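You operate a simulated robot arm through the tools that you are given. There is no shell and no other tool.

The job below is to be done with a simulated robot arm. You get a single attempt, and the scene is never put back.

## Task
Cool bar 72 under a wet pad, then move it to cradle 27.
Fine: red stop button in; the felt pad with black grip, dipped, left on till the strip is dark, back in the shallow steel tray. Set down upright: what you pick out.

It is judged by the outcome, as a careful person would: the job done as asked, and still so three seconds after it is handed in. It fails if anything else is knocked over, pushed out of place, dropped, spilled or broken.

## Robot
A 7-joint arm with a three-finger gripper, fixed in place. Base frame: the origin is on the floor under the middle of its stand, x ahead of it, y to its left, z up; the work surface is at about z = 0.88. Lengths are in m, angles in degrees, forces in N, time in s.
It reaches about 1.342 m from its shoulder. Its first joint turns from -166.0 to 166.0 degrees. Payload 2.69 kg.
The tool frame sits at the grasp point between the pads (the TCP): z along the fingers, y along the line on which they close. The tips reach 0.03 m beyond it. The gripper opens to 0.128 m; its body begins 0.117 m behind the TCP.
Orientation is that of the tool frame in the base frame, as [roll, pitch, yaw] about the fixed x, y, z axes, in that order (R = Rz(yaw) Ry(pitch) Rx(roll)). With the fingers straight down and closing along the base's y, the tool's x points along the base's -x, its y along +y and its z along -z.

## Interface
- The arm moves only by the tool play_rows. Its argument "commands" is a list that holds one entry, the list of rows, each a list of 7 numbers: the turn, a rotation vector about the base's x, y, z in degrees, then the shift along the base's x, y, z in mm, then the closure, from 0 (fully open) to 1 (shut). In form: [[[wx, wy, wz, tx, ty, tz, hand], ...]]. A call has 1 to 20 rows; each row is the pose to reach, as a shift and turn from the pose commanded when the call began. Each row takes 0.2 s and may step no farther than 0.05 m and 8.6 degrees from the row before; otherwise, or with a gripper value out of range, the whole call is refused. Where a pose cannot be reached the arm comes as near as it can. A force on the tool above 90 N (or 10 N above the force at the start of the call, whichever is more), or a blocked arm, ends the call early, and 0.2 s more pass. The fingers move at their own pace (about 0.127 m/s each) and stop on an object; they squeeze with about 36 N. The grip force told is the motor's: it shows also when the fingers shut on nothing. Time passes only in rows, and 0.2 s behind the last, so rows that repeat a pose let the fingers close. It gives the time, the measured TCP pose, the force on the tool (base axes), the opening and the grip force at its end, in the units of the frame above (readings bear some noise), with the torque about the TCP (base axes, N m) and any sound that the robot's microphone picked up.
- Cameras (640 x 400 px; columns grow to the right, rows downward): "scene" is fixed at [0.0476, -0.5007, 1.6034]; the picture's right is [0.86, -0.52, 0.00], its down [-0.28, -0.46, -0.84] and it looks along [0.43, 0.72, -0.54] (base axes); focal length 358 px, centre (320, 200). "wrist" rides on the gripper at [0.058, 0.054, -0.131] in the tool frame; the picture's right is [-0.68, 0.74, 0.00], its down [-0.62, -0.57, -0.55] and it looks along [-0.40, -0.37, 0.84] (tool axes); focal length 234 px, centre (320, 200). There is no depth. A picture from a camera that has moved, and an enlarged one, comes with that camera's place and axes in the base frame and with its lens.
- camera(camera): a new picture of that camera. The clock stands still meanwhile.
- move_column(by): moves the trunk up (or, below 0, down) by that many m; the arm rides with it, the base frame stays. It gives what a move gives, with no picture.
- enlarge(camera, box): a new picture of the part [left, top, right, bottom] of that camera's present view, enlarged. The clock stands still meanwhile.
- sign_off(): hands the job in; it is judged then, once.

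Nothing tells you positions but the pictures and the camera data. Unless the task says otherwise, let go and move clear before handing in.

The tools are called by a JSON object that holds its "name" and its "arguments". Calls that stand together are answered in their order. play_rows: Moves the arm, as the interface text tells. Its arguments: {"type":"object","properties":{"commands":{"type":"array"}},"required":["commands"]} The other tools are called the same way: move_column (by) moves the trunk up or down; camera (camera) takes a picture; enlarge (camera, box) takes an enlarged picture of a part of a camera's view; sign_off () hands the job in.

At the start:

```text
t: 0.0
tcp_pos: [0.5129, 0.3984, 1.1842]
ee_rot: [180.0, 0.0, -180.0]
force: [-0.3, -0.6, -0.5]
torque: [0.03, -0.01, -0.02]
opening: 0.1279
gripper_force: 0.0
trunk travel left (down, up): [-0.15, 0.2]
```

scene: 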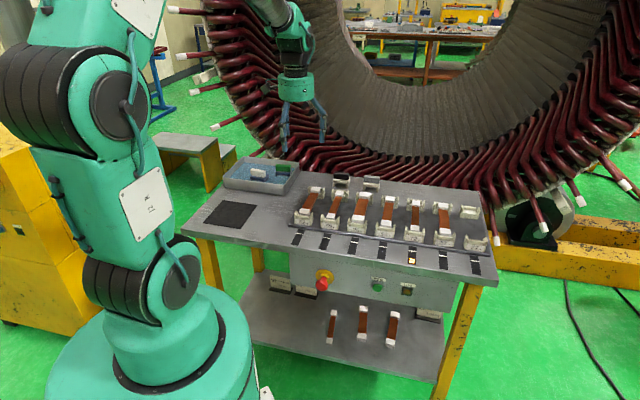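
wrist: 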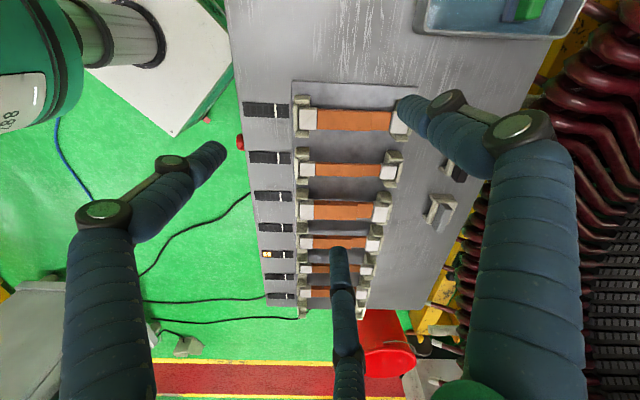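

I see a bench with a row of copper bars in cradles, a tray with pads, and a red stop button on the front panel. I'll take enlarged pictures first to read the labels before moving anything.

{"name": "enlarge", "arguments": {"camera": "scene", "box": [280, 160, 500, 290]}}

{"name": "enlarge", "arguments": {"camera": "scene", "box": [180, 140, 340, 250]}}

{"name": "enlarge", "arguments": {"camera": "scene", "box": [240, 240, 480, 390]}}

{"name": "enlarge", "arguments": {"camera": "wrist", "box": [230, 70, 430, 320]}}

```text
2.91 times, centred on (390, 225) of scene
camera zoom: at [0.0476, -0.5007, 1.6034], right [0.86, -0.52, 0.0], down [-0.28, -0.46, -0.84], along [0.43, 0.72, -0.54], focal length 1041 px, centre (116, 127)
```

zoom: 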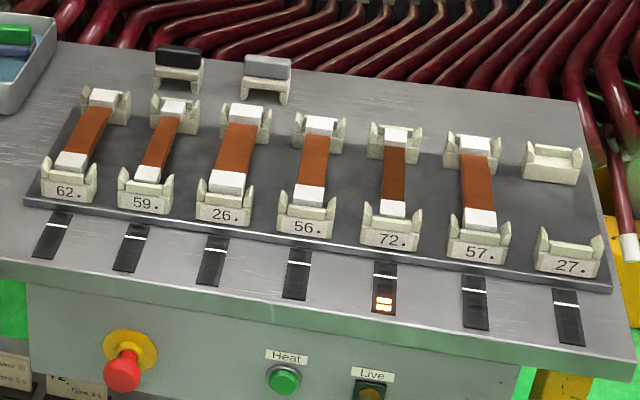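

```text
3.64 times, centred on (260, 195) of scene
camera zoom: at [0.0476, -0.5007, 1.6034], right [0.86, -0.52, 0.0], down [-0.28, -0.46, -0.84], along [0.43, 0.72, -0.54], focal length 1302 px, centre (538, 218)
```

zoom: 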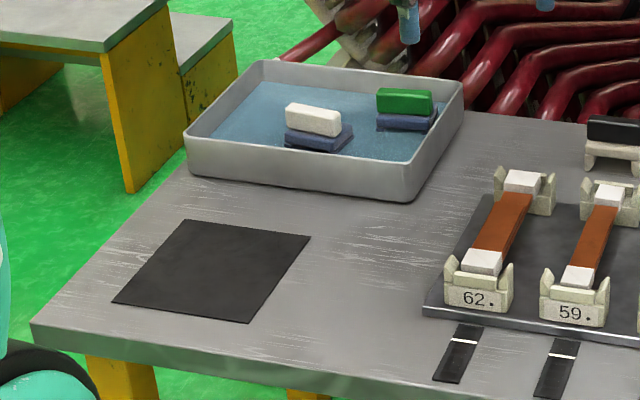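

```text
2.67 times, centred on (360, 315) of scene
camera zoom: at [0.0476, -0.5007, 1.6034], right [0.86, -0.52, 0.0], down [-0.28, -0.46, -0.84], along [0.43, 0.72, -0.54], focal length 955 px, centre (213, -107)
```

zoom: 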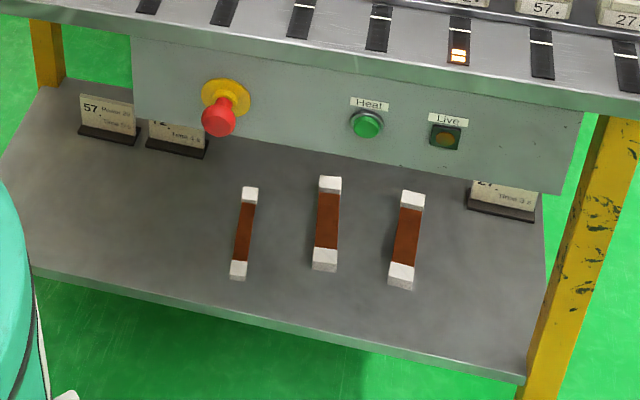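

```text
1.60 times, centred on (330, 195) of wrist
camera zoom: at [0.454, 0.4525, 1.316], right [0.68, 0.74, 0.0], down [0.62, -0.57, 0.55], along [0.4, -0.37, -0.84], focal length 375 px, centre (304, 208)
```

zoom: 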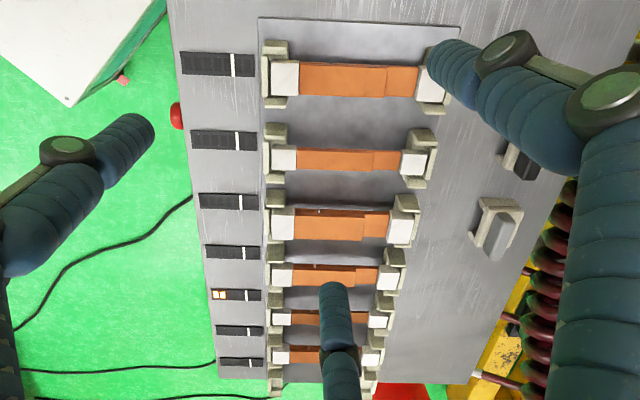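

I'm looking closer at the grips behind the cradles, the tray, and the cards on the lower shelf.

{"name": "enlarge", "arguments": {"camera": "scene", "box": [325, 165, 395, 205]}}

{"name": "enlarge", "arguments": {"camera": "scene", "box": [220, 150, 310, 206]}}

{"name": "enlarge", "arguments": {"camera": "scene", "box": [370, 190, 500, 280]}}

{"name": "enlarge", "arguments": {"camera": "scene", "box": [260, 260, 350, 316]}}

{"name": "enlarge", "arguments": {"camera": "scene", "box": [360, 265, 450, 325]}}

{"name": "enlarge", "arguments": {"camera": "wrist", "box": [400, 0, 600, 260]}}

```text
9.14 times, centred on (360, 185) of scene
camera zoom: at [0.0476, -0.5007, 1.6034], right [0.86, -0.52, 0.0], down [-0.28, -0.46, -0.84], along [0.43, 0.72, -0.54], focal length 3273 px, centre (-46, 337)
```

zoom: 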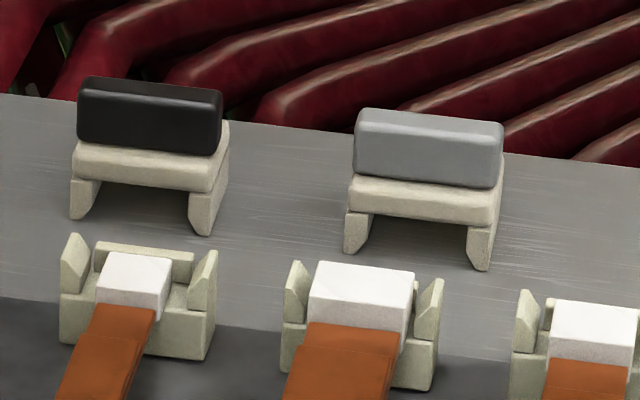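

```text
7.11 times, centred on (265, 178) of scene
camera zoom: at [0.0476, -0.5007, 1.6034], right [0.86, -0.52, 0.0], down [-0.28, -0.46, -0.84], along [0.43, 0.72, -0.54], focal length 2546 px, centre (711, 356)
```

zoom: 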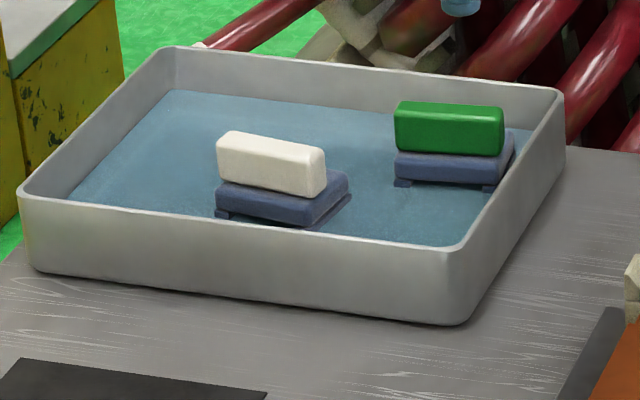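

```text
4.44 times, centred on (435, 235) of scene
camera zoom: at [0.0476, -0.5007, 1.6034], right [0.86, -0.52, 0.0], down [-0.28, -0.46, -0.84], along [0.43, 0.72, -0.54], focal length 1591 px, centre (-191, 44)
```

zoom: 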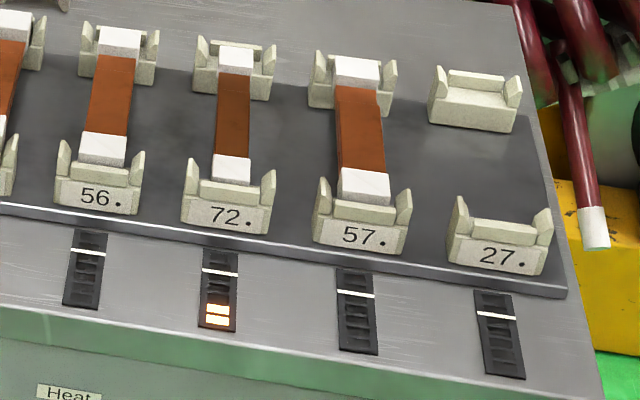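

```text
7.11 times, centred on (305, 288) of scene
camera zoom: at [0.0476, -0.5007, 1.6034], right [0.86, -0.52, 0.0], down [-0.28, -0.46, -0.84], along [0.43, 0.72, -0.54], focal length 2546 px, centre (427, -426)
```

zoom: 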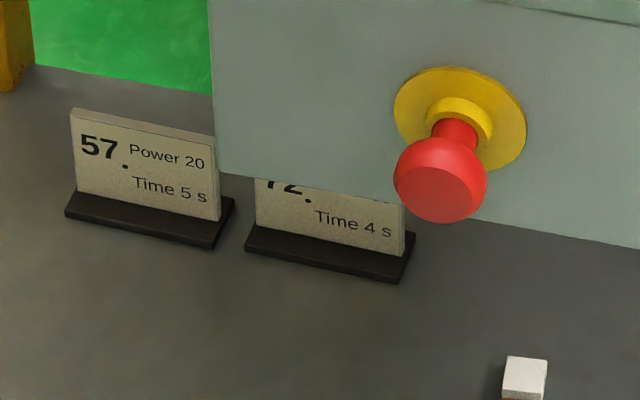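

```text
6.67 times, centred on (405, 295) of scene
camera zoom: at [0.0476, -0.5007, 1.6034], right [0.86, -0.52, 0.0], down [-0.28, -0.46, -0.84], along [0.43, 0.72, -0.54], focal length 2387 px, centre (-247, -433)
```

zoom: 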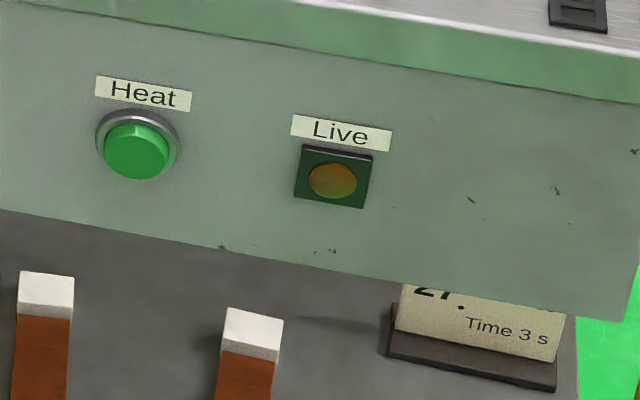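

```text
1.54 times, centred on (500, 130) of wrist
camera zoom: at [0.454, 0.4525, 1.316], right [0.68, 0.74, 0.0], down [0.62, -0.57, 0.55], along [0.4, -0.37, -0.84], focal length 360 px, centre (43, 308)
```

zoom: 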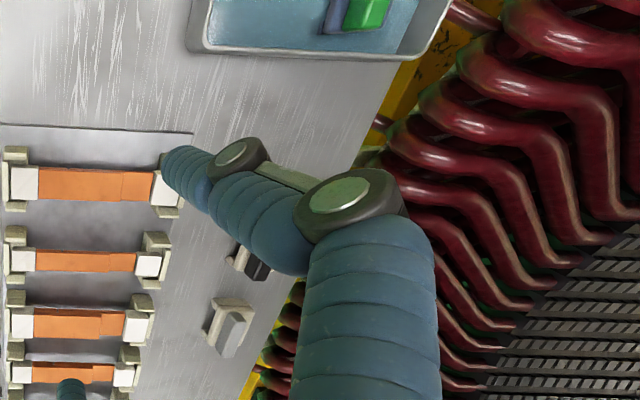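

The bench is turned about 45° to the base: bars run along (0.707, 0.707) and the row along (0.707, −0.707). Bar 72's strip is lit and cradle 27 is empty. The dry black-grip saddle pad stands near (0.75, 0.51), the water tray is around (0.5, 0.7), and the stop button is near (0.46, 0.17, 0.78). First I'll close the hand in free air to learn the finger shape.

{"name": "play_rows", "arguments": {"commands": [[[0, 0, 0, 0, 0, 0, 1], [0, 0, 0, 0, 0, 0, 1], [0, 0, 0, 0, 0, 0, 1], [0, 0, 0, 0, 0, 0, 1]]]}}

{"name": "camera", "arguments": {"camera": "wrist"}}

{"name": "camera", "arguments": {"camera": "scene"}}

```text
t: 1.0
tcp_pos: [0.5131, 0.399, 1.1852]
ee_rot: [-179.9, 0.0, 179.9]
force: [0.0, -1.0, 0.1]
torque: [0.01, 0.03, 0.02]
opening: 0.0023
gripper_force: 31.2
trunk travel left (down, up): [-0.15, 0.2]
```

```text
taken
camera wrist: at [0.454, 0.4525, 1.3159], right [0.68, 0.74, 0.0], down [0.62, -0.57, 0.55], along [0.4, -0.37, -0.84], focal length 234 px, centre (320, 200)
```

wrist: 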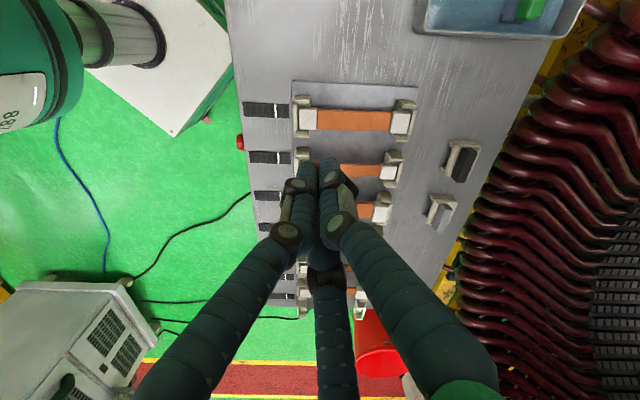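

```text
taken
```

scene: 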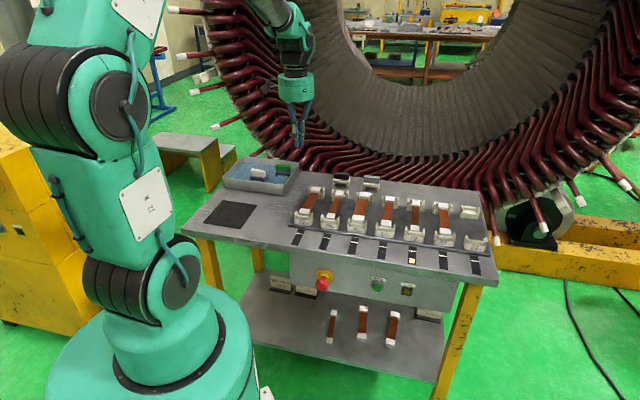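

Closed, the three fingers meet together near the tool axis. I'll enlarge the tips to see how they lie.

{"name": "enlarge", "arguments": {"camera": "wrist", "box": [250, 130, 410, 270]}}

{"name": "enlarge", "arguments": {"camera": "scene", "box": [260, 60, 340, 160]}}

```text
2.86 times, centred on (330, 200) of wrist
camera zoom: at [0.454, 0.4525, 1.3159], right [0.68, 0.74, 0.0], down [0.62, -0.57, 0.55], along [0.4, -0.37, -0.84], focal length 669 px, centre (291, 200)
```

zoom: 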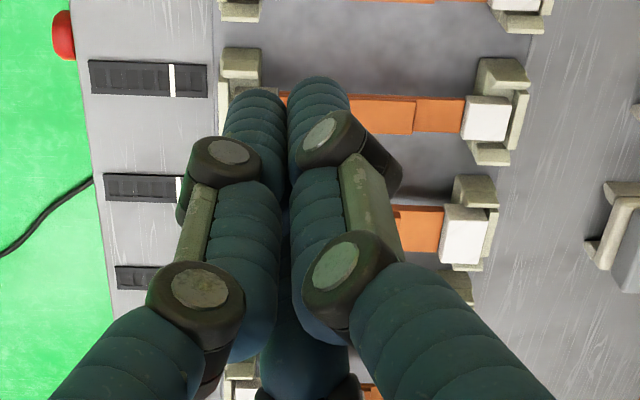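

```text
4.00 times, centred on (300, 110) of scene
camera zoom: at [0.0476, -0.5007, 1.6034], right [0.86, -0.52, 0.0], down [-0.28, -0.46, -0.84], along [0.43, 0.72, -0.54], focal length 1432 px, centre (400, 560)
```

zoom: 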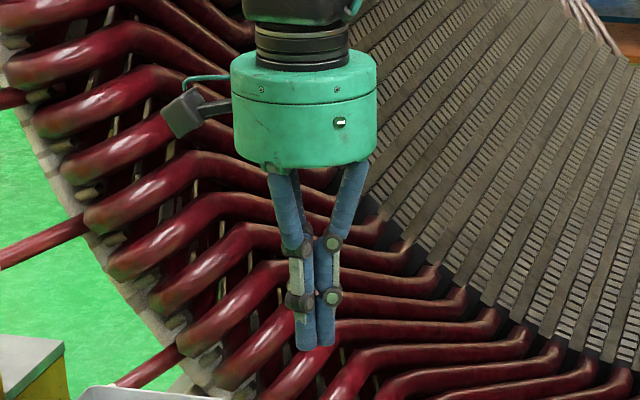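

The hand is a three-finger radial one: a single finger on +y, the other two at about −30° and −150°, with slim tips. Next I'll go to a point in front of the panel, closed and slightly tilted, to press the red stop button near (0.457, 0.170, 0.784).

{"name": "play_rows", "arguments": {"commands": [[[2, -2, 0, -16, -44, 0, 1], [4, -4, 0, -31, -89, 0, 1], [6, -6, 0, -47, -133, 0, 1], [8, -8, 0, -63, -177, 0, 1], [10, -10, 0, -78, -222, 0, 1], [11.3, -11.3, 0, -94, -266, 0, 1], [11.3, -11.3, 0, -94, -266, -40, 1], [11.3, -11.3, 0, -94, -266, -80, 1], [11.3, -11.3, 0, -94, -266, -120, 1], [11.3, -11.3, 0, -94, -266, -160, 1], [11.3, -11.3, 0, -94, -266, -200, 1]]]}}

{"name": "camera", "arguments": {"camera": "scene"}}

{"name": "camera", "arguments": {"camera": "wrist"}}

```text
t: 3.4
tcp_pos: [0.4186, 0.131, 0.9836]
ee_rot: [168.6, 11.4, 178.9]
force: [-0.4, 0.2, -0.1]
torque: [0.01, -0.01, 0.0]
opening: 0.002
gripper_force: 30.7
trunk travel left (down, up): [-0.15, 0.2]
```

```text
taken
```

scene: 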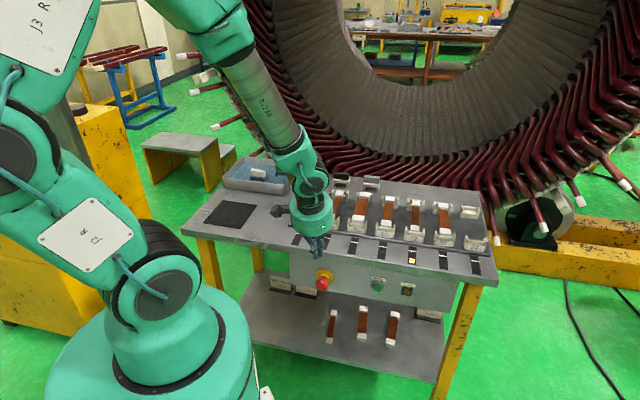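

```text
taken
camera wrist: at [0.3347, 0.1599, 1.1091], right [0.65, 0.71, 0.28], down [0.51, -0.67, 0.54], along [0.57, -0.21, -0.8], focal length 234 px, centre (320, 200)
```

wrist: 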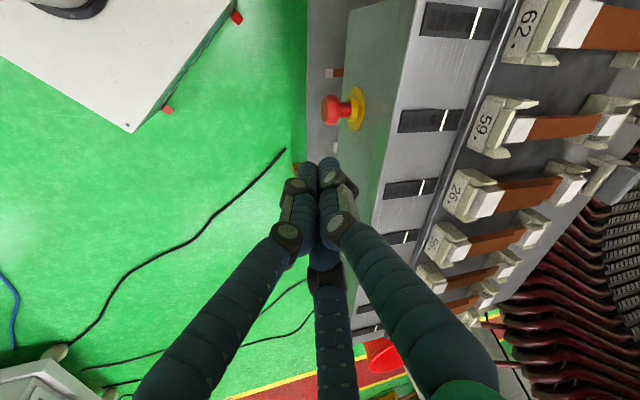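

The hand is now in front of the panel and above the stop button. I'll enlarge both views to triangulate the button against the known tip position.

{"name": "enlarge", "arguments": {"camera": "scene", "box": [280, 190, 380, 300]}}

{"name": "enlarge", "arguments": {"camera": "wrist", "box": [260, 60, 420, 200]}}

```text
3.64 times, centred on (330, 245) of scene
camera zoom: at [0.0476, -0.5007, 1.6034], right [0.86, -0.52, 0.0], down [-0.28, -0.46, -0.84], along [0.43, 0.72, -0.54], focal length 1302 px, centre (284, 36)
```

zoom: 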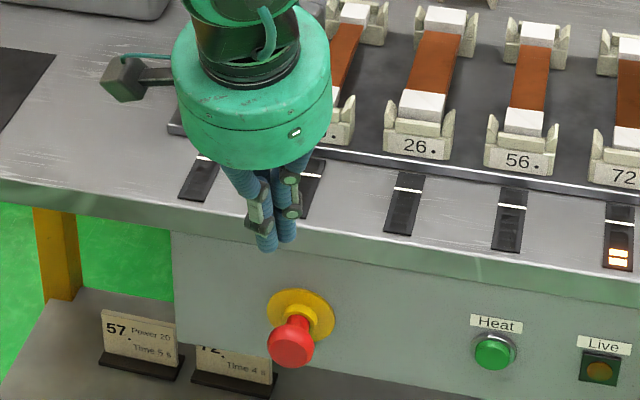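

```text
2.86 times, centred on (340, 130) of wrist
camera zoom: at [0.3347, 0.1599, 1.1091], right [0.65, 0.71, 0.28], down [0.51, -0.67, 0.54], along [0.57, -0.21, -0.8], focal length 669 px, centre (263, 400)
```

zoom: 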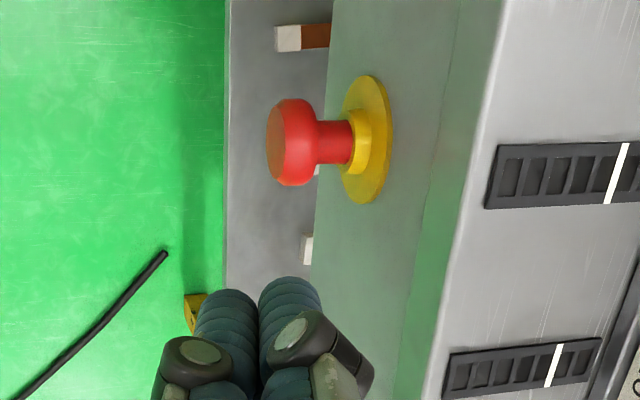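

The button head reads as e1≈0.199, e2≈0.45–0.46, z≈0.77 in bench axes. I'll lower the closed fingers just in front of it and then check.

{"name": "play_rows", "arguments": {"commands": [[[0, 0, 0, -9, -3, -40, 1], [0, 0, 0, -9, -3, -80, 1], [0, 0, 0, -9, -3, -120, 1], [0, 0, 0, -9, -3, -160, 1], [0, 0, 0, -9, -3, -190, 1]]]}}

{"name": "enlarge", "arguments": {"camera": "scene", "box": [280, 220, 380, 320]}}

{"name": "camera", "arguments": {"camera": "wrist"}}

```text
t: 4.6
tcp_pos: [0.4095, 0.1303, 0.794]
ee_rot: [168.5, 11.3, 178.9]
force: [0.8, 0.1, 0.4]
torque: [0.0, 0.08, 0.01]
opening: 0.0024
gripper_force: 31.7
trunk travel left (down, up): [-0.15, 0.2]
```

```text
4.00 times, centred on (330, 270) of scene
camera zoom: at [0.0476, -0.5007, 1.6034], right [0.86, -0.52, 0.0], down [-0.28, -0.46, -0.84], along [0.43, 0.72, -0.54], focal length 1432 px, centre (280, -80)
```

zoom: 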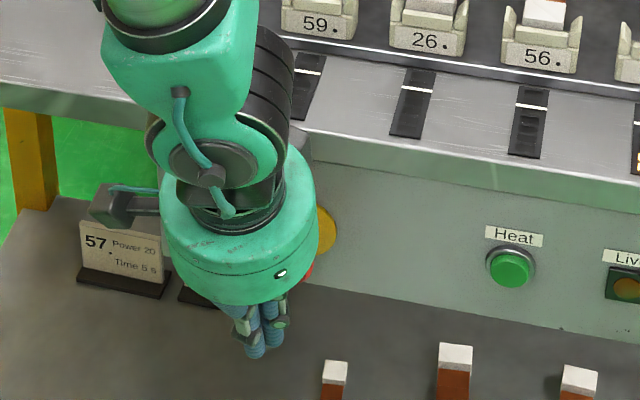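

```text
taken
camera wrist: at [0.3258, 0.1578, 0.9199], right [0.65, 0.71, 0.28], down [0.51, -0.67, 0.54], along [0.57, -0.21, -0.8], focal length 234 px, centre (320, 200)
```

wrist: 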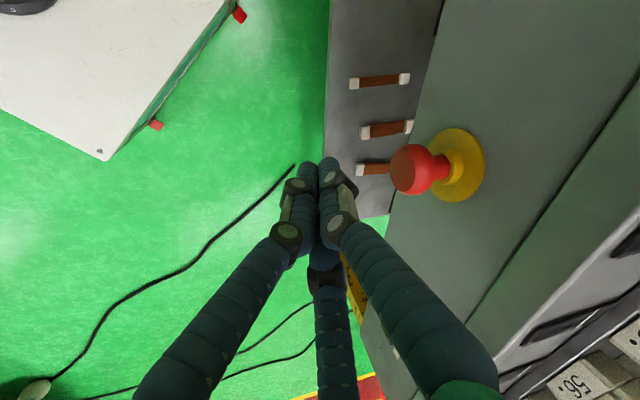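

Two wrist views agree: the button head centre is at about (0.464, 0.188, 0.783), directly ahead of the tips along (0.707, 0.707). I'll push toward it in small steps and watch the force.

{"name": "play_rows", "arguments": {"commands": [[[0, 0, 0, 10.6, 10.6, 0, 1], [0, 0, 0, 19.8, 19.8, 0, 1], [0, 0, 0, 24, 24, 0, 1], [0, 0, 0, 26.9, 26.9, 0, 1], [0, 0, 0, 29.7, 29.7, 0, 1], [0, 0, 0, 31.8, 31.8, 0, 1]]]}}

{"name": "camera", "arguments": {"camera": "wrist"}}

```text
t: 6.0
tcp_pos: [0.4411, 0.1612, 0.7936]
ee_rot: [168.7, 11.2, 178.9]
force: [-0.2, -0.1, 0.2]
torque: [-0.03, -0.01, 0.01]
opening: 0.0019
gripper_force: 31.3
trunk travel left (down, up): [-0.15, 0.2]
```

```text
taken
camera wrist: at [0.3573, 0.1899, 0.9197], right [0.65, 0.71, 0.27], down [0.51, -0.67, 0.54], along [0.57, -0.21, -0.8], focal length 234 px, centre (320, 200)
```

wrist: 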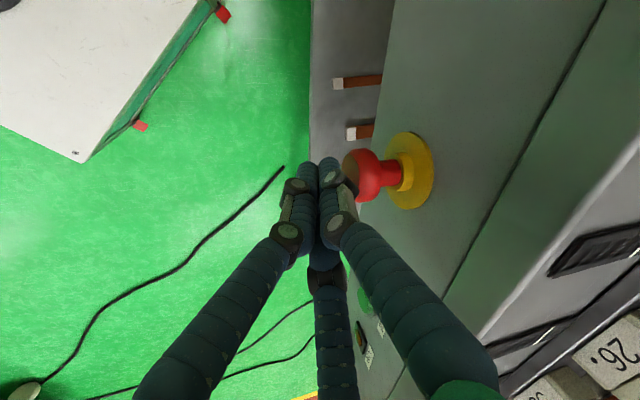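

The fingers are just short of the button, no contact yet. I'll continue in small steps.

{"name": "play_rows", "arguments": {"commands": [[[0, 0, 0, 2.1, 2.1, 0, 1], [0, 0, 0, 4.2, 4.2, 0, 1], [0, 0, 0, 6.4, 6.4, 0, 1], [0, 0, 0, 8.5, 8.5, 0, 1]]]}}

```text
t: 7.0
tcp_pos: [0.4503, 0.1693, 0.794]
ee_rot: [168.7, 11.3, 178.9]
force: [0.1, -0.9, -0.6]
torque: [0.04, 0.0, -0.01]
opening: 0.0021
gripper_force: 31.5
trunk travel left (down, up): [-0.15, 0.2]
```

{"name": "enlarge", "arguments": {"camera": "wrist", "box": [260, 110, 460, 235]}}

{"name": "enlarge", "arguments": {"camera": "scene", "box": [270, 210, 390, 310]}}

```text
3.20 times, centred on (360, 172) of wrist
camera zoom: at [0.366, 0.1984, 0.9201], right [0.65, 0.71, 0.28], down [0.51, -0.67, 0.54], along [0.57, -0.21, -0.8], focal length 749 px, centre (192, 288)
```

zoom: 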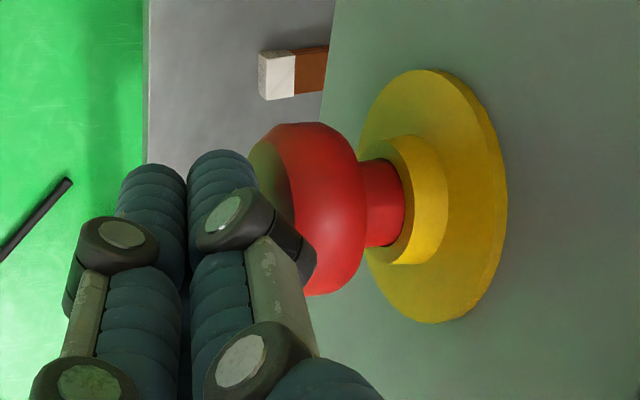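

```text
4.00 times, centred on (330, 260) of scene
camera zoom: at [0.0476, -0.5007, 1.6034], right [0.86, -0.52, 0.0], down [-0.28, -0.46, -0.84], along [0.43, 0.72, -0.54], focal length 1432 px, centre (280, -40)
```

zoom: 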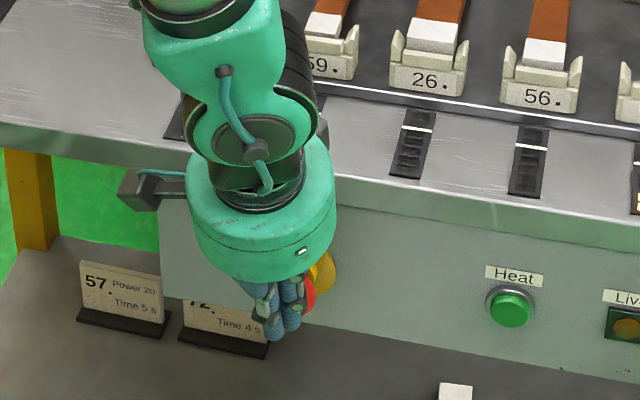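

{"name": "play_rows", "arguments": {"commands": [[[0, 0, 0, 1.8, 1.8, 0, 1], [0, 0, 0, 3.5, 3.5, 0, 1], [0, 0, 0, 5.3, 5.3, 0, 1], [0, 0, 0, 7.1, 7.1, 0, 1]]]}}

{"name": "enlarge", "arguments": {"camera": "wrist", "box": [260, 110, 460, 235]}}

```text
t: 8.0
tcp_pos: [0.4517, 0.1742, 0.7933]
ee_rot: [168.6, 10.9, 179.0]
force: [-35.8, -67.3, 14.9]
torque: [-1.19, 0.58, 0.05]
opening: 0.002
gripper_force: 31.0
trunk travel left (down, up): [-0.15, 0.2]
```

```text
3.20 times, centred on (360, 172) of wrist
camera zoom: at [0.3684, 0.2019, 0.9189], right [0.65, 0.71, 0.27], down [0.51, -0.67, 0.53], along [0.56, -0.21, -0.8], focal length 749 px, centre (192, 288)
```

zoom: 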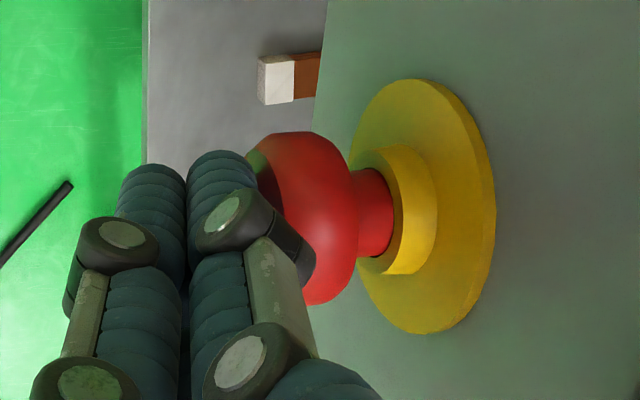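

The tool felt about 75 N against the button, and the neck looks shorter than before, so it may already be in. I'll back off along the same line and compare it with the earlier view.

{"name": "play_rows", "arguments": {"commands": [[[0, 0, 0, -8, -8, 0, 1], [0, 0, 0, -25, -25, 0, 1], [0, 0, 0, -49, -49, 0, 1]]]}}

{"name": "camera", "arguments": {"camera": "wrist"}}

{"name": "enlarge", "arguments": {"camera": "scene", "box": [300, 240, 440, 320]}}

```text
t: 8.8
tcp_pos: [0.409, 0.1276, 0.795]
ee_rot: [168.5, 11.3, 178.9]
force: [0.0, 0.0, 0.0]
torque: [-0.04, 0.04, 0.0]
opening: 0.0022
gripper_force: 31.0
trunk travel left (down, up): [-0.15, 0.2]
```

```text
taken
camera wrist: at [0.3247, 0.157, 0.9202], right [0.65, 0.71, 0.28], down [0.51, -0.67, 0.54], along [0.57, -0.21, -0.8], focal length 234 px, centre (320, 200)
```

wrist: 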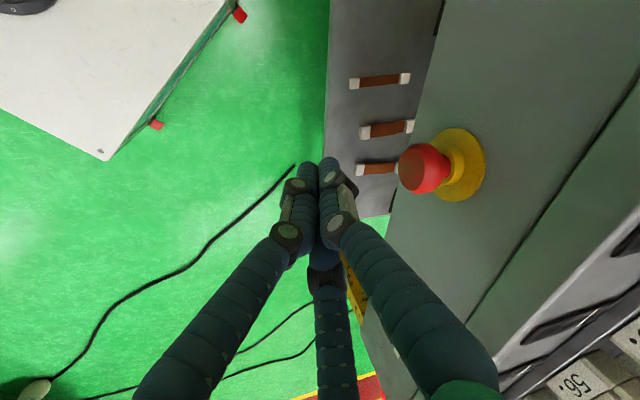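

```text
4.57 times, centred on (370, 280) of scene
camera zoom: at [0.0476, -0.5007, 1.6034], right [0.86, -0.52, 0.0], down [-0.28, -0.46, -0.84], along [0.43, 0.72, -0.54], focal length 1636 px, centre (91, -166)
```

zoom: 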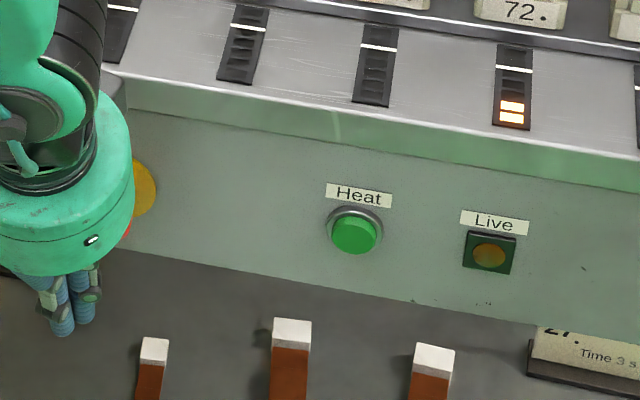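

The head now sits noticeably closer to the yellow flange and stays there, so the stop button is in. Next I'll rise straight up, level the tool, and then go over to the black-grip pad.

{"name": "play_rows", "arguments": {"commands": [[[0, 0, 0, 0, 0, 45, 1], [0, 0, 0, 0, 0, 90, 1], [0, 0, 0, 0, 0, 135, 1], [0, 0, 0, 0, 0, 180, 1], [0, 0, 0, 0, 0, 225, 1], [0, 0, 0, 0, 0, 270, 1], [-4, 4, 0, 0, 0, 315, 1], [-8, 8, 0, 0, 0, 350, 1], [-11.3, 11.3, 0, 0, 0, 370, 1]]]}}

{"name": "enlarge", "arguments": {"camera": "scene", "box": [280, 240, 440, 340]}}

```text
t: 10.8
tcp_pos: [0.4077, 0.1273, 1.1662]
ee_rot: [-179.8, 0.0, 180.0]
force: [1.0, -1.0, -0.4]
torque: [0.01, 0.01, 0.0]
opening: 0.0019
gripper_force: 31.5
trunk travel left (down, up): [-0.15, 0.2]
```

```text
4.00 times, centred on (360, 290) of scene
camera zoom: at [0.0476, -0.5007, 1.6034], right [0.86, -0.52, 0.0], down [-0.28, -0.46, -0.84], along [0.43, 0.72, -0.54], focal length 1432 px, centre (160, -160)
```

zoom: 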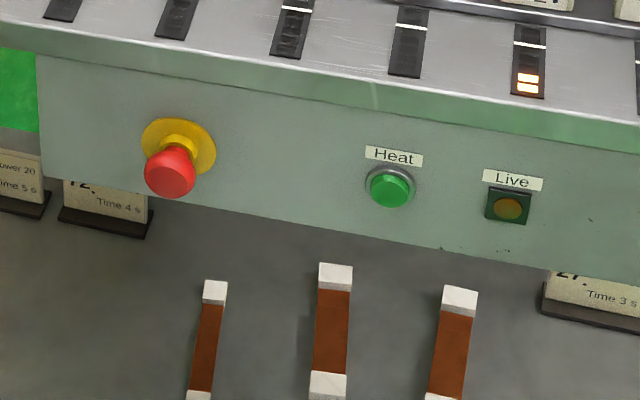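

The stop button stays in. Now I'll swing over toward the black-grip pad with the hand yawed −45°, stopping short of it, and look from the wrist.

{"name": "play_rows", "arguments": {"commands": [[[0, 0, -5, 31, 36, 0, 1], [0, 0, -10, 61, 71, 0, 1], [0, 0, -15, 92, 107, 0, 1], [0, 0, -20, 123, 142, 0, 1], [0, 0, -25, 153, 178, 0, 0.8], [0, 0, -30, 184, 213, 0, 0.6], [0, 0, -35, 215, 249, 0, 0.4], [0, 0, -40, 245, 284, 0, 0.4], [0, 0, -45, 276, 320, -16, 0.4], [0, 0, -45, 276, 320, -16, 0.4]]]}}

{"name": "camera", "arguments": {"camera": "wrist"}}

{"name": "camera", "arguments": {"camera": "scene"}}

```text
refused: row 9 steps farther than a row can; nothing moved
```

```text
taken
camera wrist: at [0.3497, 0.1818, 1.2967], right [0.68, 0.74, 0.0], down [0.62, -0.56, 0.55], along [0.4, -0.37, -0.84], focal length 234 px, centre (320, 200)
```

wrist: 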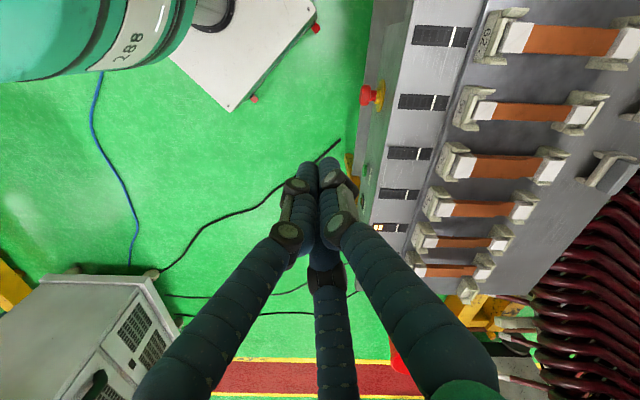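

```text
taken
```

scene: 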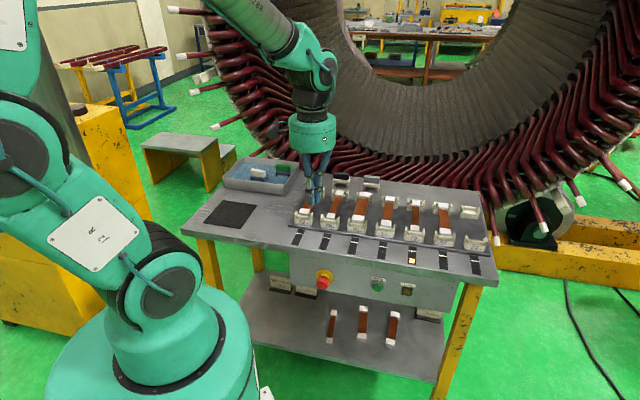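

The last step was slightly too long, so nothing moved. I'll resend it with the descent in its own row.

{"name": "play_rows", "arguments": {"commands": [[[0, 0, -5, 31, 36, 0, 1], [0, 0, -10, 61, 71, 0, 1], [0, 0, -15, 92, 107, 0, 1], [0, 0, -20, 123, 142, 0, 1], [0, 0, -25, 153, 178, 0, 0.8], [0, 0, -30, 184, 213, 0, 0.6], [0, 0, -35, 215, 249, 0, 0.4], [0, 0, -40, 245, 284, 0, 0.4], [0, 0, -45, 276, 320, 0, 0.4], [0, 0, -45, 276, 320, -16, 0.4]]]}}

{"name": "camera", "arguments": {"camera": "wrist"}}

{"name": "camera", "arguments": {"camera": "scene"}}

```text
t: 13.0
tcp_pos: [0.684, 0.4498, 1.1463]
ee_rot: [-179.9, 0.0, 134.9]
force: [0.3, 0.9, 0.2]
torque: [-0.04, 0.06, 0.02]
opening: 0.0768
gripper_force: 0.0
trunk travel left (down, up): [-0.15, 0.2]
```

```text
taken
camera wrist: at [0.6811, 0.529, 1.2784], right [1.0, 0.04, 0.0], down [0.03, -0.83, 0.55], along [0.02, -0.55, -0.84], focal length 234 px, centre (320, 200)
```

wrist: 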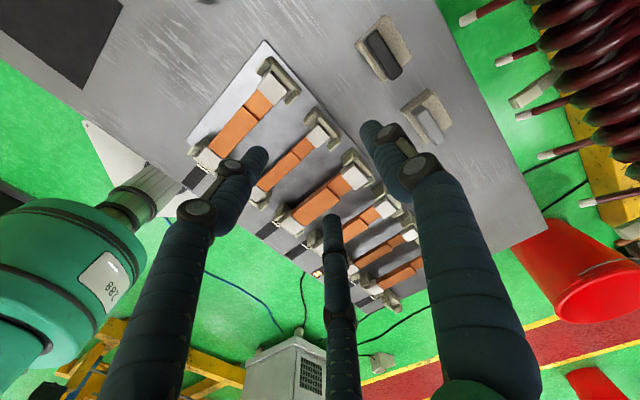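

```text
taken
```

scene: 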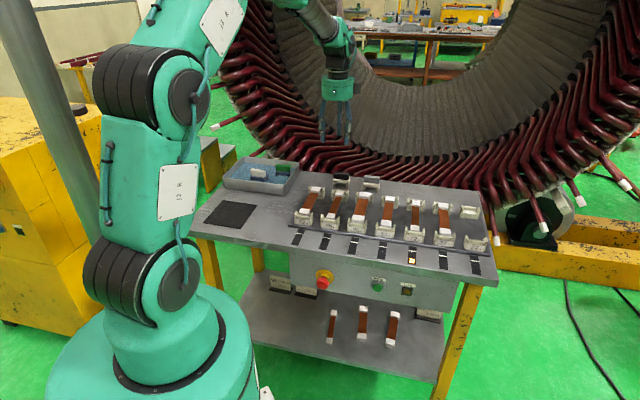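

The pads are in view at upper right. I'll enlarge to measure the black-grip pad and its surroundings.

{"name": "enlarge", "arguments": {"camera": "wrist", "box": [330, 0, 490, 160]}}

{"name": "enlarge", "arguments": {"camera": "wrist", "box": [180, 30, 440, 320]}}

```text
2.50 times, centred on (410, 80) of wrist
camera zoom: at [0.6811, 0.529, 1.2784], right [1.0, 0.04, 0.0], down [0.03, -0.83, 0.55], along [0.02, -0.55, -0.84], focal length 585 px, centre (95, 500)
```

zoom: 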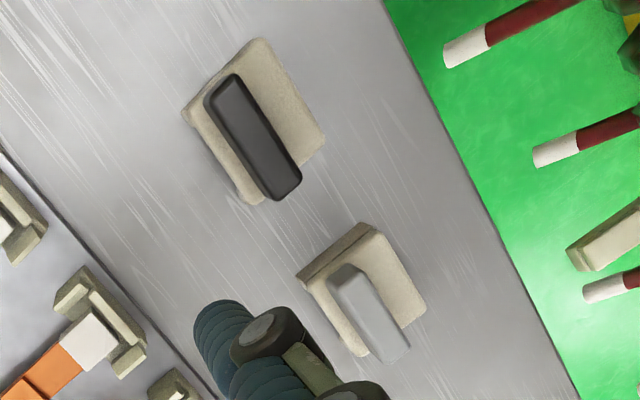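

```text
1.38 times, centred on (310, 175) of wrist
camera zoom: at [0.6811, 0.529, 1.2784], right [1.0, 0.04, 0.0], down [0.03, -0.83, 0.55], along [0.02, -0.55, -0.84], focal length 323 px, centre (334, 234)
```

zoom: 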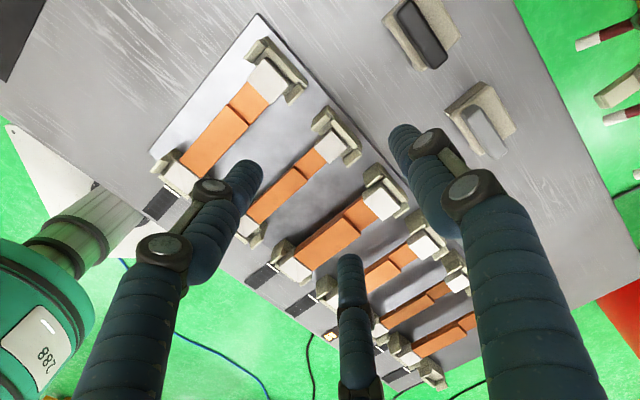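

The black grip is about 57 mm long along the row and 15 mm thick, centred near e1=0.164, e2=0.908, top near z≈0.95. It sits toward the front of its plate. I'll hover over it lower and recheck before grasping.

{"name": "play_rows", "arguments": {"commands": [[[0, 0, 0, 23, 25, -20, 0.4], [0, 0, 0, 47, 50, -40, 0.4], [0, 0, 0, 70, 75, -60, 0.4], [0, 0, 0, 70, 75, -90, 0.4], [0, 0, 0, 70, 75, -118, 0.4]]]}}

{"name": "camera", "arguments": {"camera": "wrist"}}

{"name": "enlarge", "arguments": {"camera": "scene", "box": [290, 110, 410, 210]}}

```text
t: 14.2
tcp_pos: [0.7544, 0.5225, 1.0283]
ee_rot: [180.0, 0.0, 135.0]
force: [-0.8, -0.7, 0.2]
torque: [-0.03, 0.01, 0.01]
opening: 0.0767
gripper_force: 0.1
trunk travel left (down, up): [-0.15, 0.2]
```

```text
taken
camera wrist: at [0.7512, 0.6025, 1.1615], right [1.0, 0.04, 0.0], down [0.04, -0.84, 0.55], along [0.02, -0.55, -0.84], focal length 234 px, centre (320, 200)
```

wrist: 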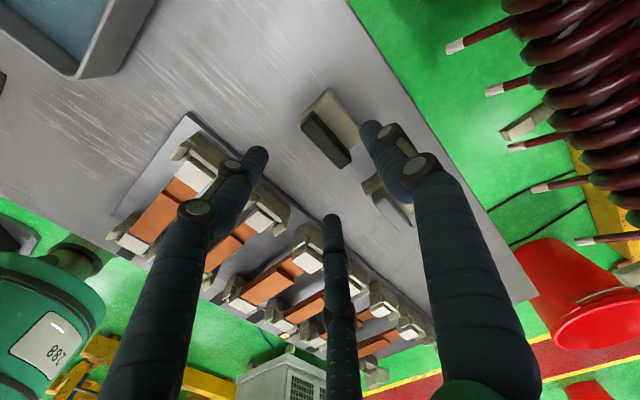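

```text
4.00 times, centred on (350, 160) of scene
camera zoom: at [0.0476, -0.5007, 1.6034], right [0.86, -0.52, 0.0], down [-0.28, -0.46, -0.84], along [0.43, 0.72, -0.54], focal length 1432 px, centre (200, 360)
```

zoom: 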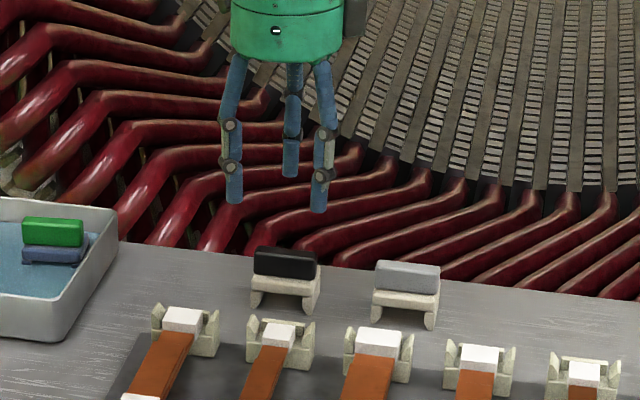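

{"name": "enlarge", "arguments": {"camera": "wrist", "box": [270, 70, 430, 190]}}

```text
3.33 times, centred on (350, 130) of wrist
camera zoom: at [0.7512, 0.6025, 1.1615], right [1.0, 0.04, 0.0], down [0.04, -0.84, 0.55], along [0.02, -0.55, -0.84], focal length 781 px, centre (220, 433)
```

zoom: 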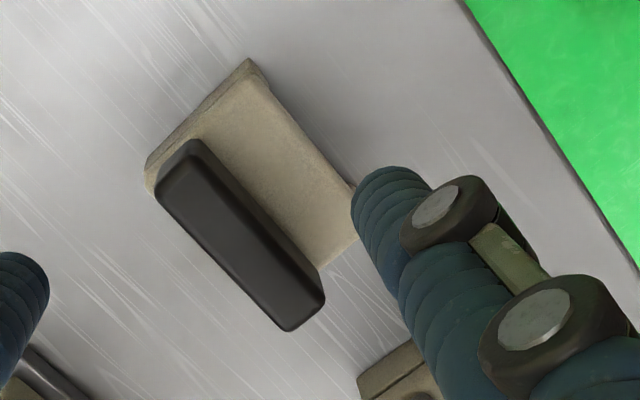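

Two views agree: the grip spans e1 0.1375–0.1945, e2 0.902–0.917, top z≈0.945. I'll lower so the tips stop just above the felt plate, offset slightly so all fingers touch together, and then close.

{"name": "play_rows", "arguments": {"commands": [[[0, 0, 0, 2.8, -0.7, -25, 0.4], [0, 0, 0, 2.8, -0.7, -50, 0.4], [0, 0, 0, 2.8, -0.7, -65, 0.4], [0, 0, 0, 2.8, -0.7, -77, 0.4]]]}}

{"name": "enlarge", "arguments": {"camera": "wrist", "box": [240, 90, 440, 230]}}

{"name": "enlarge", "arguments": {"camera": "scene", "box": [310, 130, 400, 200]}}

```text
t: 15.2
tcp_pos: [0.7573, 0.5215, 0.9521]
ee_rot: [179.9, 0.0, 134.9]
force: [0.4, 0.1, 0.3]
torque: [-0.01, 0.0, 0.01]
opening: 0.0767
gripper_force: 0.0
trunk travel left (down, up): [-0.15, 0.2]
```

```text
2.86 times, centred on (340, 160) of wrist
camera zoom: at [0.7535, 0.6016, 1.0844], right [1.0, 0.04, 0.0], down [0.04, -0.84, 0.55], along [0.02, -0.55, -0.84], focal length 669 px, centre (263, 314)
```

zoom: 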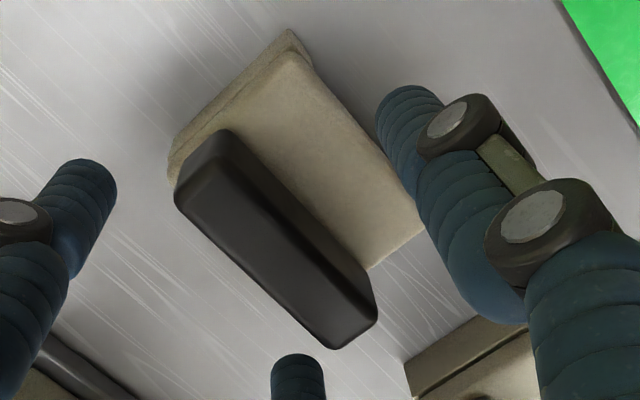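

```text
5.71 times, centred on (355, 165) of scene
camera zoom: at [0.0476, -0.5007, 1.6034], right [0.86, -0.52, 0.0], down [-0.28, -0.46, -0.84], along [0.43, 0.72, -0.54], focal length 2046 px, centre (120, 400)
```

zoom: 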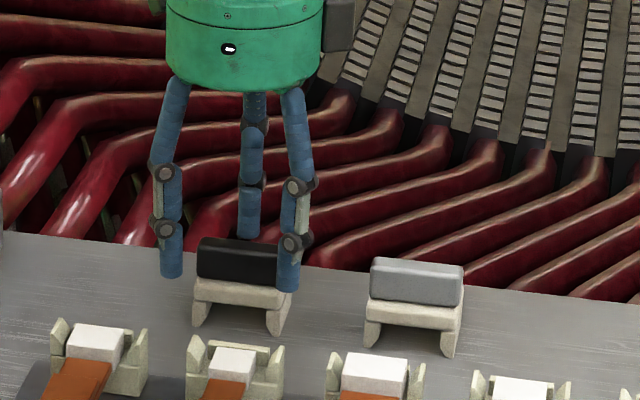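

Alignment looks good: two fingers in front, one behind, tips above the felt plate. Closing on the grip now.

{"name": "play_rows", "arguments": {"commands": [[[0, 0, 0, 0, 0, 0, 0.6], [0, 0, 0, 0, 0, 0, 0.75], [0, 0, 0, 0, 0, 0, 0.9], [0, 0, 0, 0, 0, 0, 1], [0, 0, 0, 0, 0, 0, 1], [0, 0, 0, 0, 0, 0, 1]]]}}

{"name": "enlarge", "arguments": {"camera": "wrist", "box": [240, 90, 440, 230]}}

{"name": "enlarge", "arguments": {"camera": "scene", "box": [310, 130, 400, 200]}}

```text
t: 16.6
tcp_pos: [0.7579, 0.5223, 0.9539]
ee_rot: [-179.9, 0.0, 135.0]
force: [-0.4, 0.2, -0.2]
torque: [0.02, -0.03, 0.0]
opening: 0.0276
gripper_force: 36.1
trunk travel left (down, up): [-0.15, 0.2]
```

```text
2.86 times, centred on (340, 160) of wrist
camera zoom: at [0.7536, 0.6017, 1.0843], right [1.0, 0.04, 0.0], down [0.04, -0.84, 0.55], along [0.02, -0.55, -0.84], focal length 669 px, centre (263, 314)
```

zoom: 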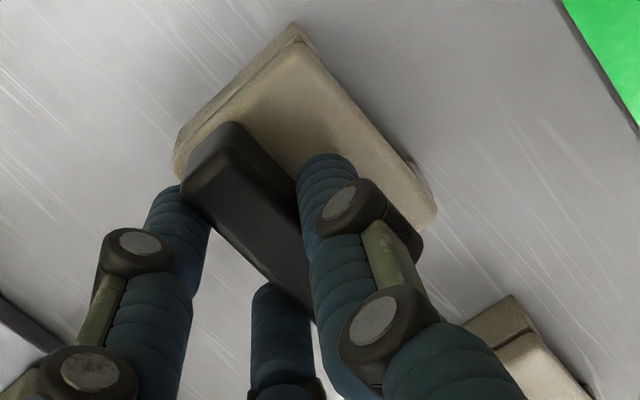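

```text
5.71 times, centred on (355, 165) of scene
camera zoom: at [0.0476, -0.5007, 1.6034], right [0.86, -0.52, 0.0], down [-0.28, -0.46, -0.84], along [0.43, 0.72, -0.54], focal length 2046 px, centre (120, 400)
```

zoom: 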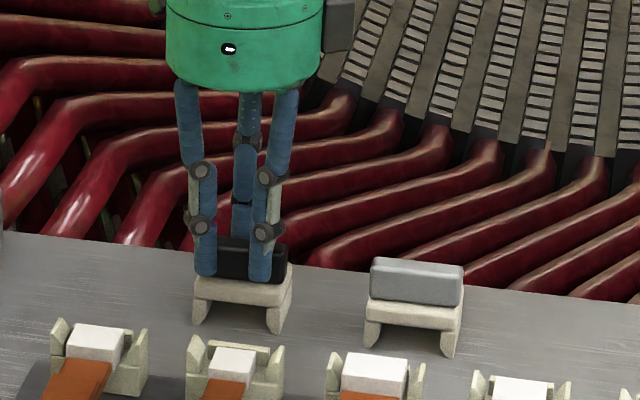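

Gripped at 27.6 mm opening with 36 N. I'll lift it a little and check that it hangs level and firm.

{"name": "play_rows", "arguments": {"commands": [[[0, 0, 0, 0, 0, 10, 1], [0, 0, 0, 0, 0, 30, 1], [0, 0, 0, 0, 0, 60, 1], [0, 0, 0, 0, 0, 100, 1]]]}}

{"name": "enlarge", "arguments": {"camera": "wrist", "box": [240, 90, 440, 230]}}

{"name": "enlarge", "arguments": {"camera": "scene", "box": [310, 110, 400, 180]}}

```text
t: 17.6
tcp_pos: [0.7563, 0.5216, 1.0538]
ee_rot: [-179.9, -0.1, 135.0]
force: [0.6, -0.4, -1.4]
torque: [-0.02, 0.02, 0.01]
opening: 0.0273
gripper_force: 36.0
trunk travel left (down, up): [-0.15, 0.2]
```

```text
2.86 times, centred on (340, 160) of wrist
camera zoom: at [0.7533, 0.6017, 1.1853], right [1.0, 0.04, 0.0], down [0.04, -0.83, 0.55], along [0.02, -0.55, -0.84], focal length 669 px, centre (263, 314)
```

zoom: 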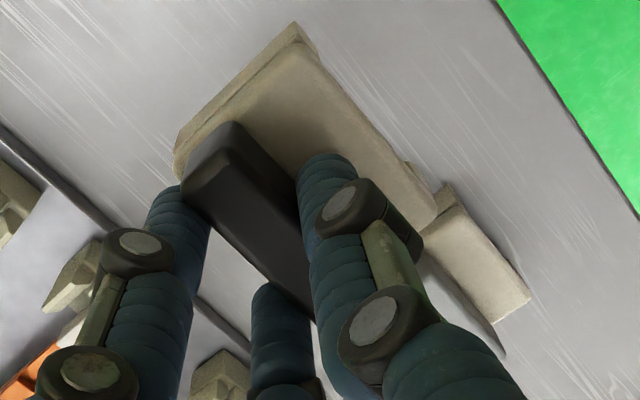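

```text
5.71 times, centred on (355, 145) of scene
camera zoom: at [0.0476, -0.5007, 1.6034], right [0.86, -0.52, 0.0], down [-0.28, -0.46, -0.84], along [0.43, 0.72, -0.54], focal length 2046 px, centre (120, 514)
```

zoom: 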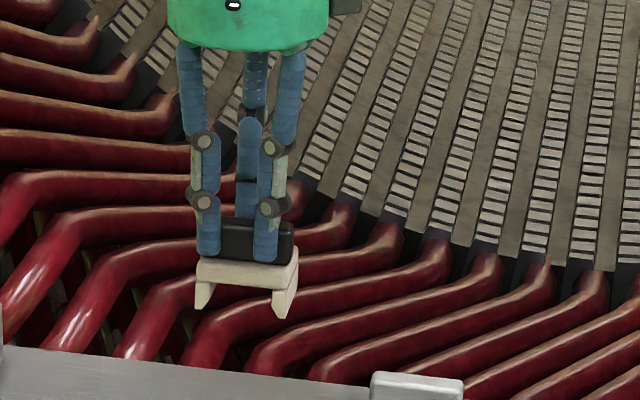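

The black-grip pad is held level. I'll carry it high over to the tray and map the free space there.

{"name": "play_rows", "arguments": {"commands": [[[0, 0, 0, -20, 15, 30, 1], [0, 0, 0, -55, 41, 60, 1], [0, 0, 0, -90, 67, 70, 1], [0, 0, 0, -128, 95, 70, 1], [0, 0, 0, -168, 125, 70, 1], [0, 0, 0, -208, 155, 70, 1], [0, 0, 0, -248, 185, 70, 1], [0, 0, 0, -248, 185, 70, 1]]]}}

{"name": "camera", "arguments": {"camera": "wrist"}}

{"name": "enlarge", "arguments": {"camera": "scene", "box": [200, 90, 340, 210]}}

```text
refused: row 2 steps farther than a row can; nothing moved
```

```text
taken
camera wrist: at [0.7533, 0.6017, 1.1853], right [1.0, 0.04, 0.0], down [0.04, -0.83, 0.55], along [0.02, -0.55, -0.84], focal length 234 px, centre (320, 200)
```

wrist: 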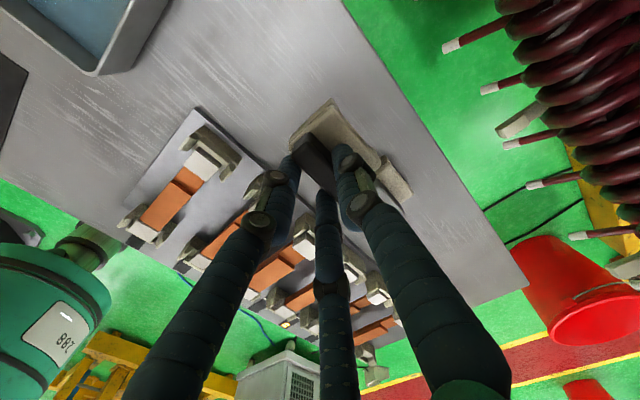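

```text
3.33 times, centred on (270, 150) of scene
camera zoom: at [0.0476, -0.5007, 1.6034], right [0.86, -0.52, 0.0], down [-0.28, -0.46, -0.84], along [0.43, 0.72, -0.54], focal length 1193 px, centre (487, 367)
```

zoom: 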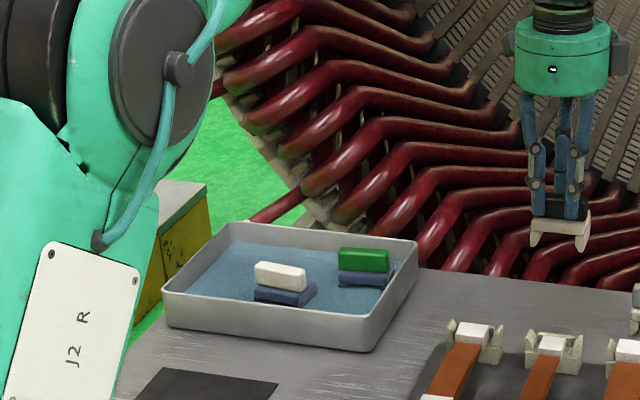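

A combined step was too long, so I'm resending with the rise first and even lateral steps.

{"name": "play_rows", "arguments": {"commands": [[[0, 0, 0, 0, 0, 35, 1], [0, 0, 0, 0, 0, 70, 1], [0, 0, 0, -36, 27, 70, 1], [0, 0, 0, -72, 54, 70, 1], [0, 0, 0, -108, 81, 70, 1], [0, 0, 0, -144, 107, 70, 1], [0, 0, 0, -180, 134, 70, 1], [0, 0, 0, -215, 160, 70, 1], [0, 0, 0, -248, 185, 70, 1], [0, 0, 0, -248, 185, 70, 1]]]}}

{"name": "camera", "arguments": {"camera": "wrist"}}

{"name": "enlarge", "arguments": {"camera": "scene", "box": [200, 90, 340, 210]}}

```text
t: 19.8
tcp_pos: [0.5069, 0.7092, 1.1241]
ee_rot: [180.0, 0.0, 135.0]
force: [-0.2, 1.0, -0.4]
torque: [-0.03, -0.06, -0.01]
opening: 0.0273
gripper_force: 35.9
trunk travel left (down, up): [-0.15, 0.2]
```

```text
taken
camera wrist: at [0.5042, 0.7882, 1.2553], right [1.0, 0.04, 0.0], down [0.04, -0.84, 0.55], along [0.02, -0.55, -0.84], focal length 234 px, centre (320, 200)
```

wrist: 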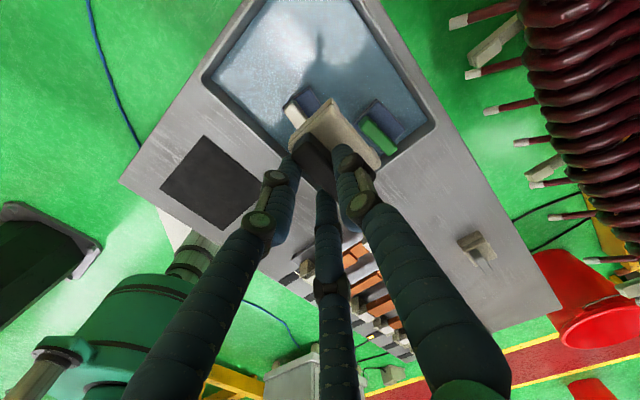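

```text
3.33 times, centred on (270, 150) of scene
camera zoom: at [0.0476, -0.5007, 1.6034], right [0.86, -0.52, 0.0], down [-0.28, -0.46, -0.84], along [0.43, 0.72, -0.54], focal length 1193 px, centre (487, 367)
```

zoom: 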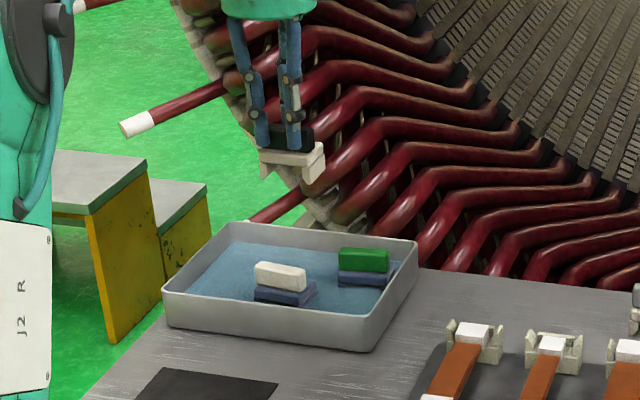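

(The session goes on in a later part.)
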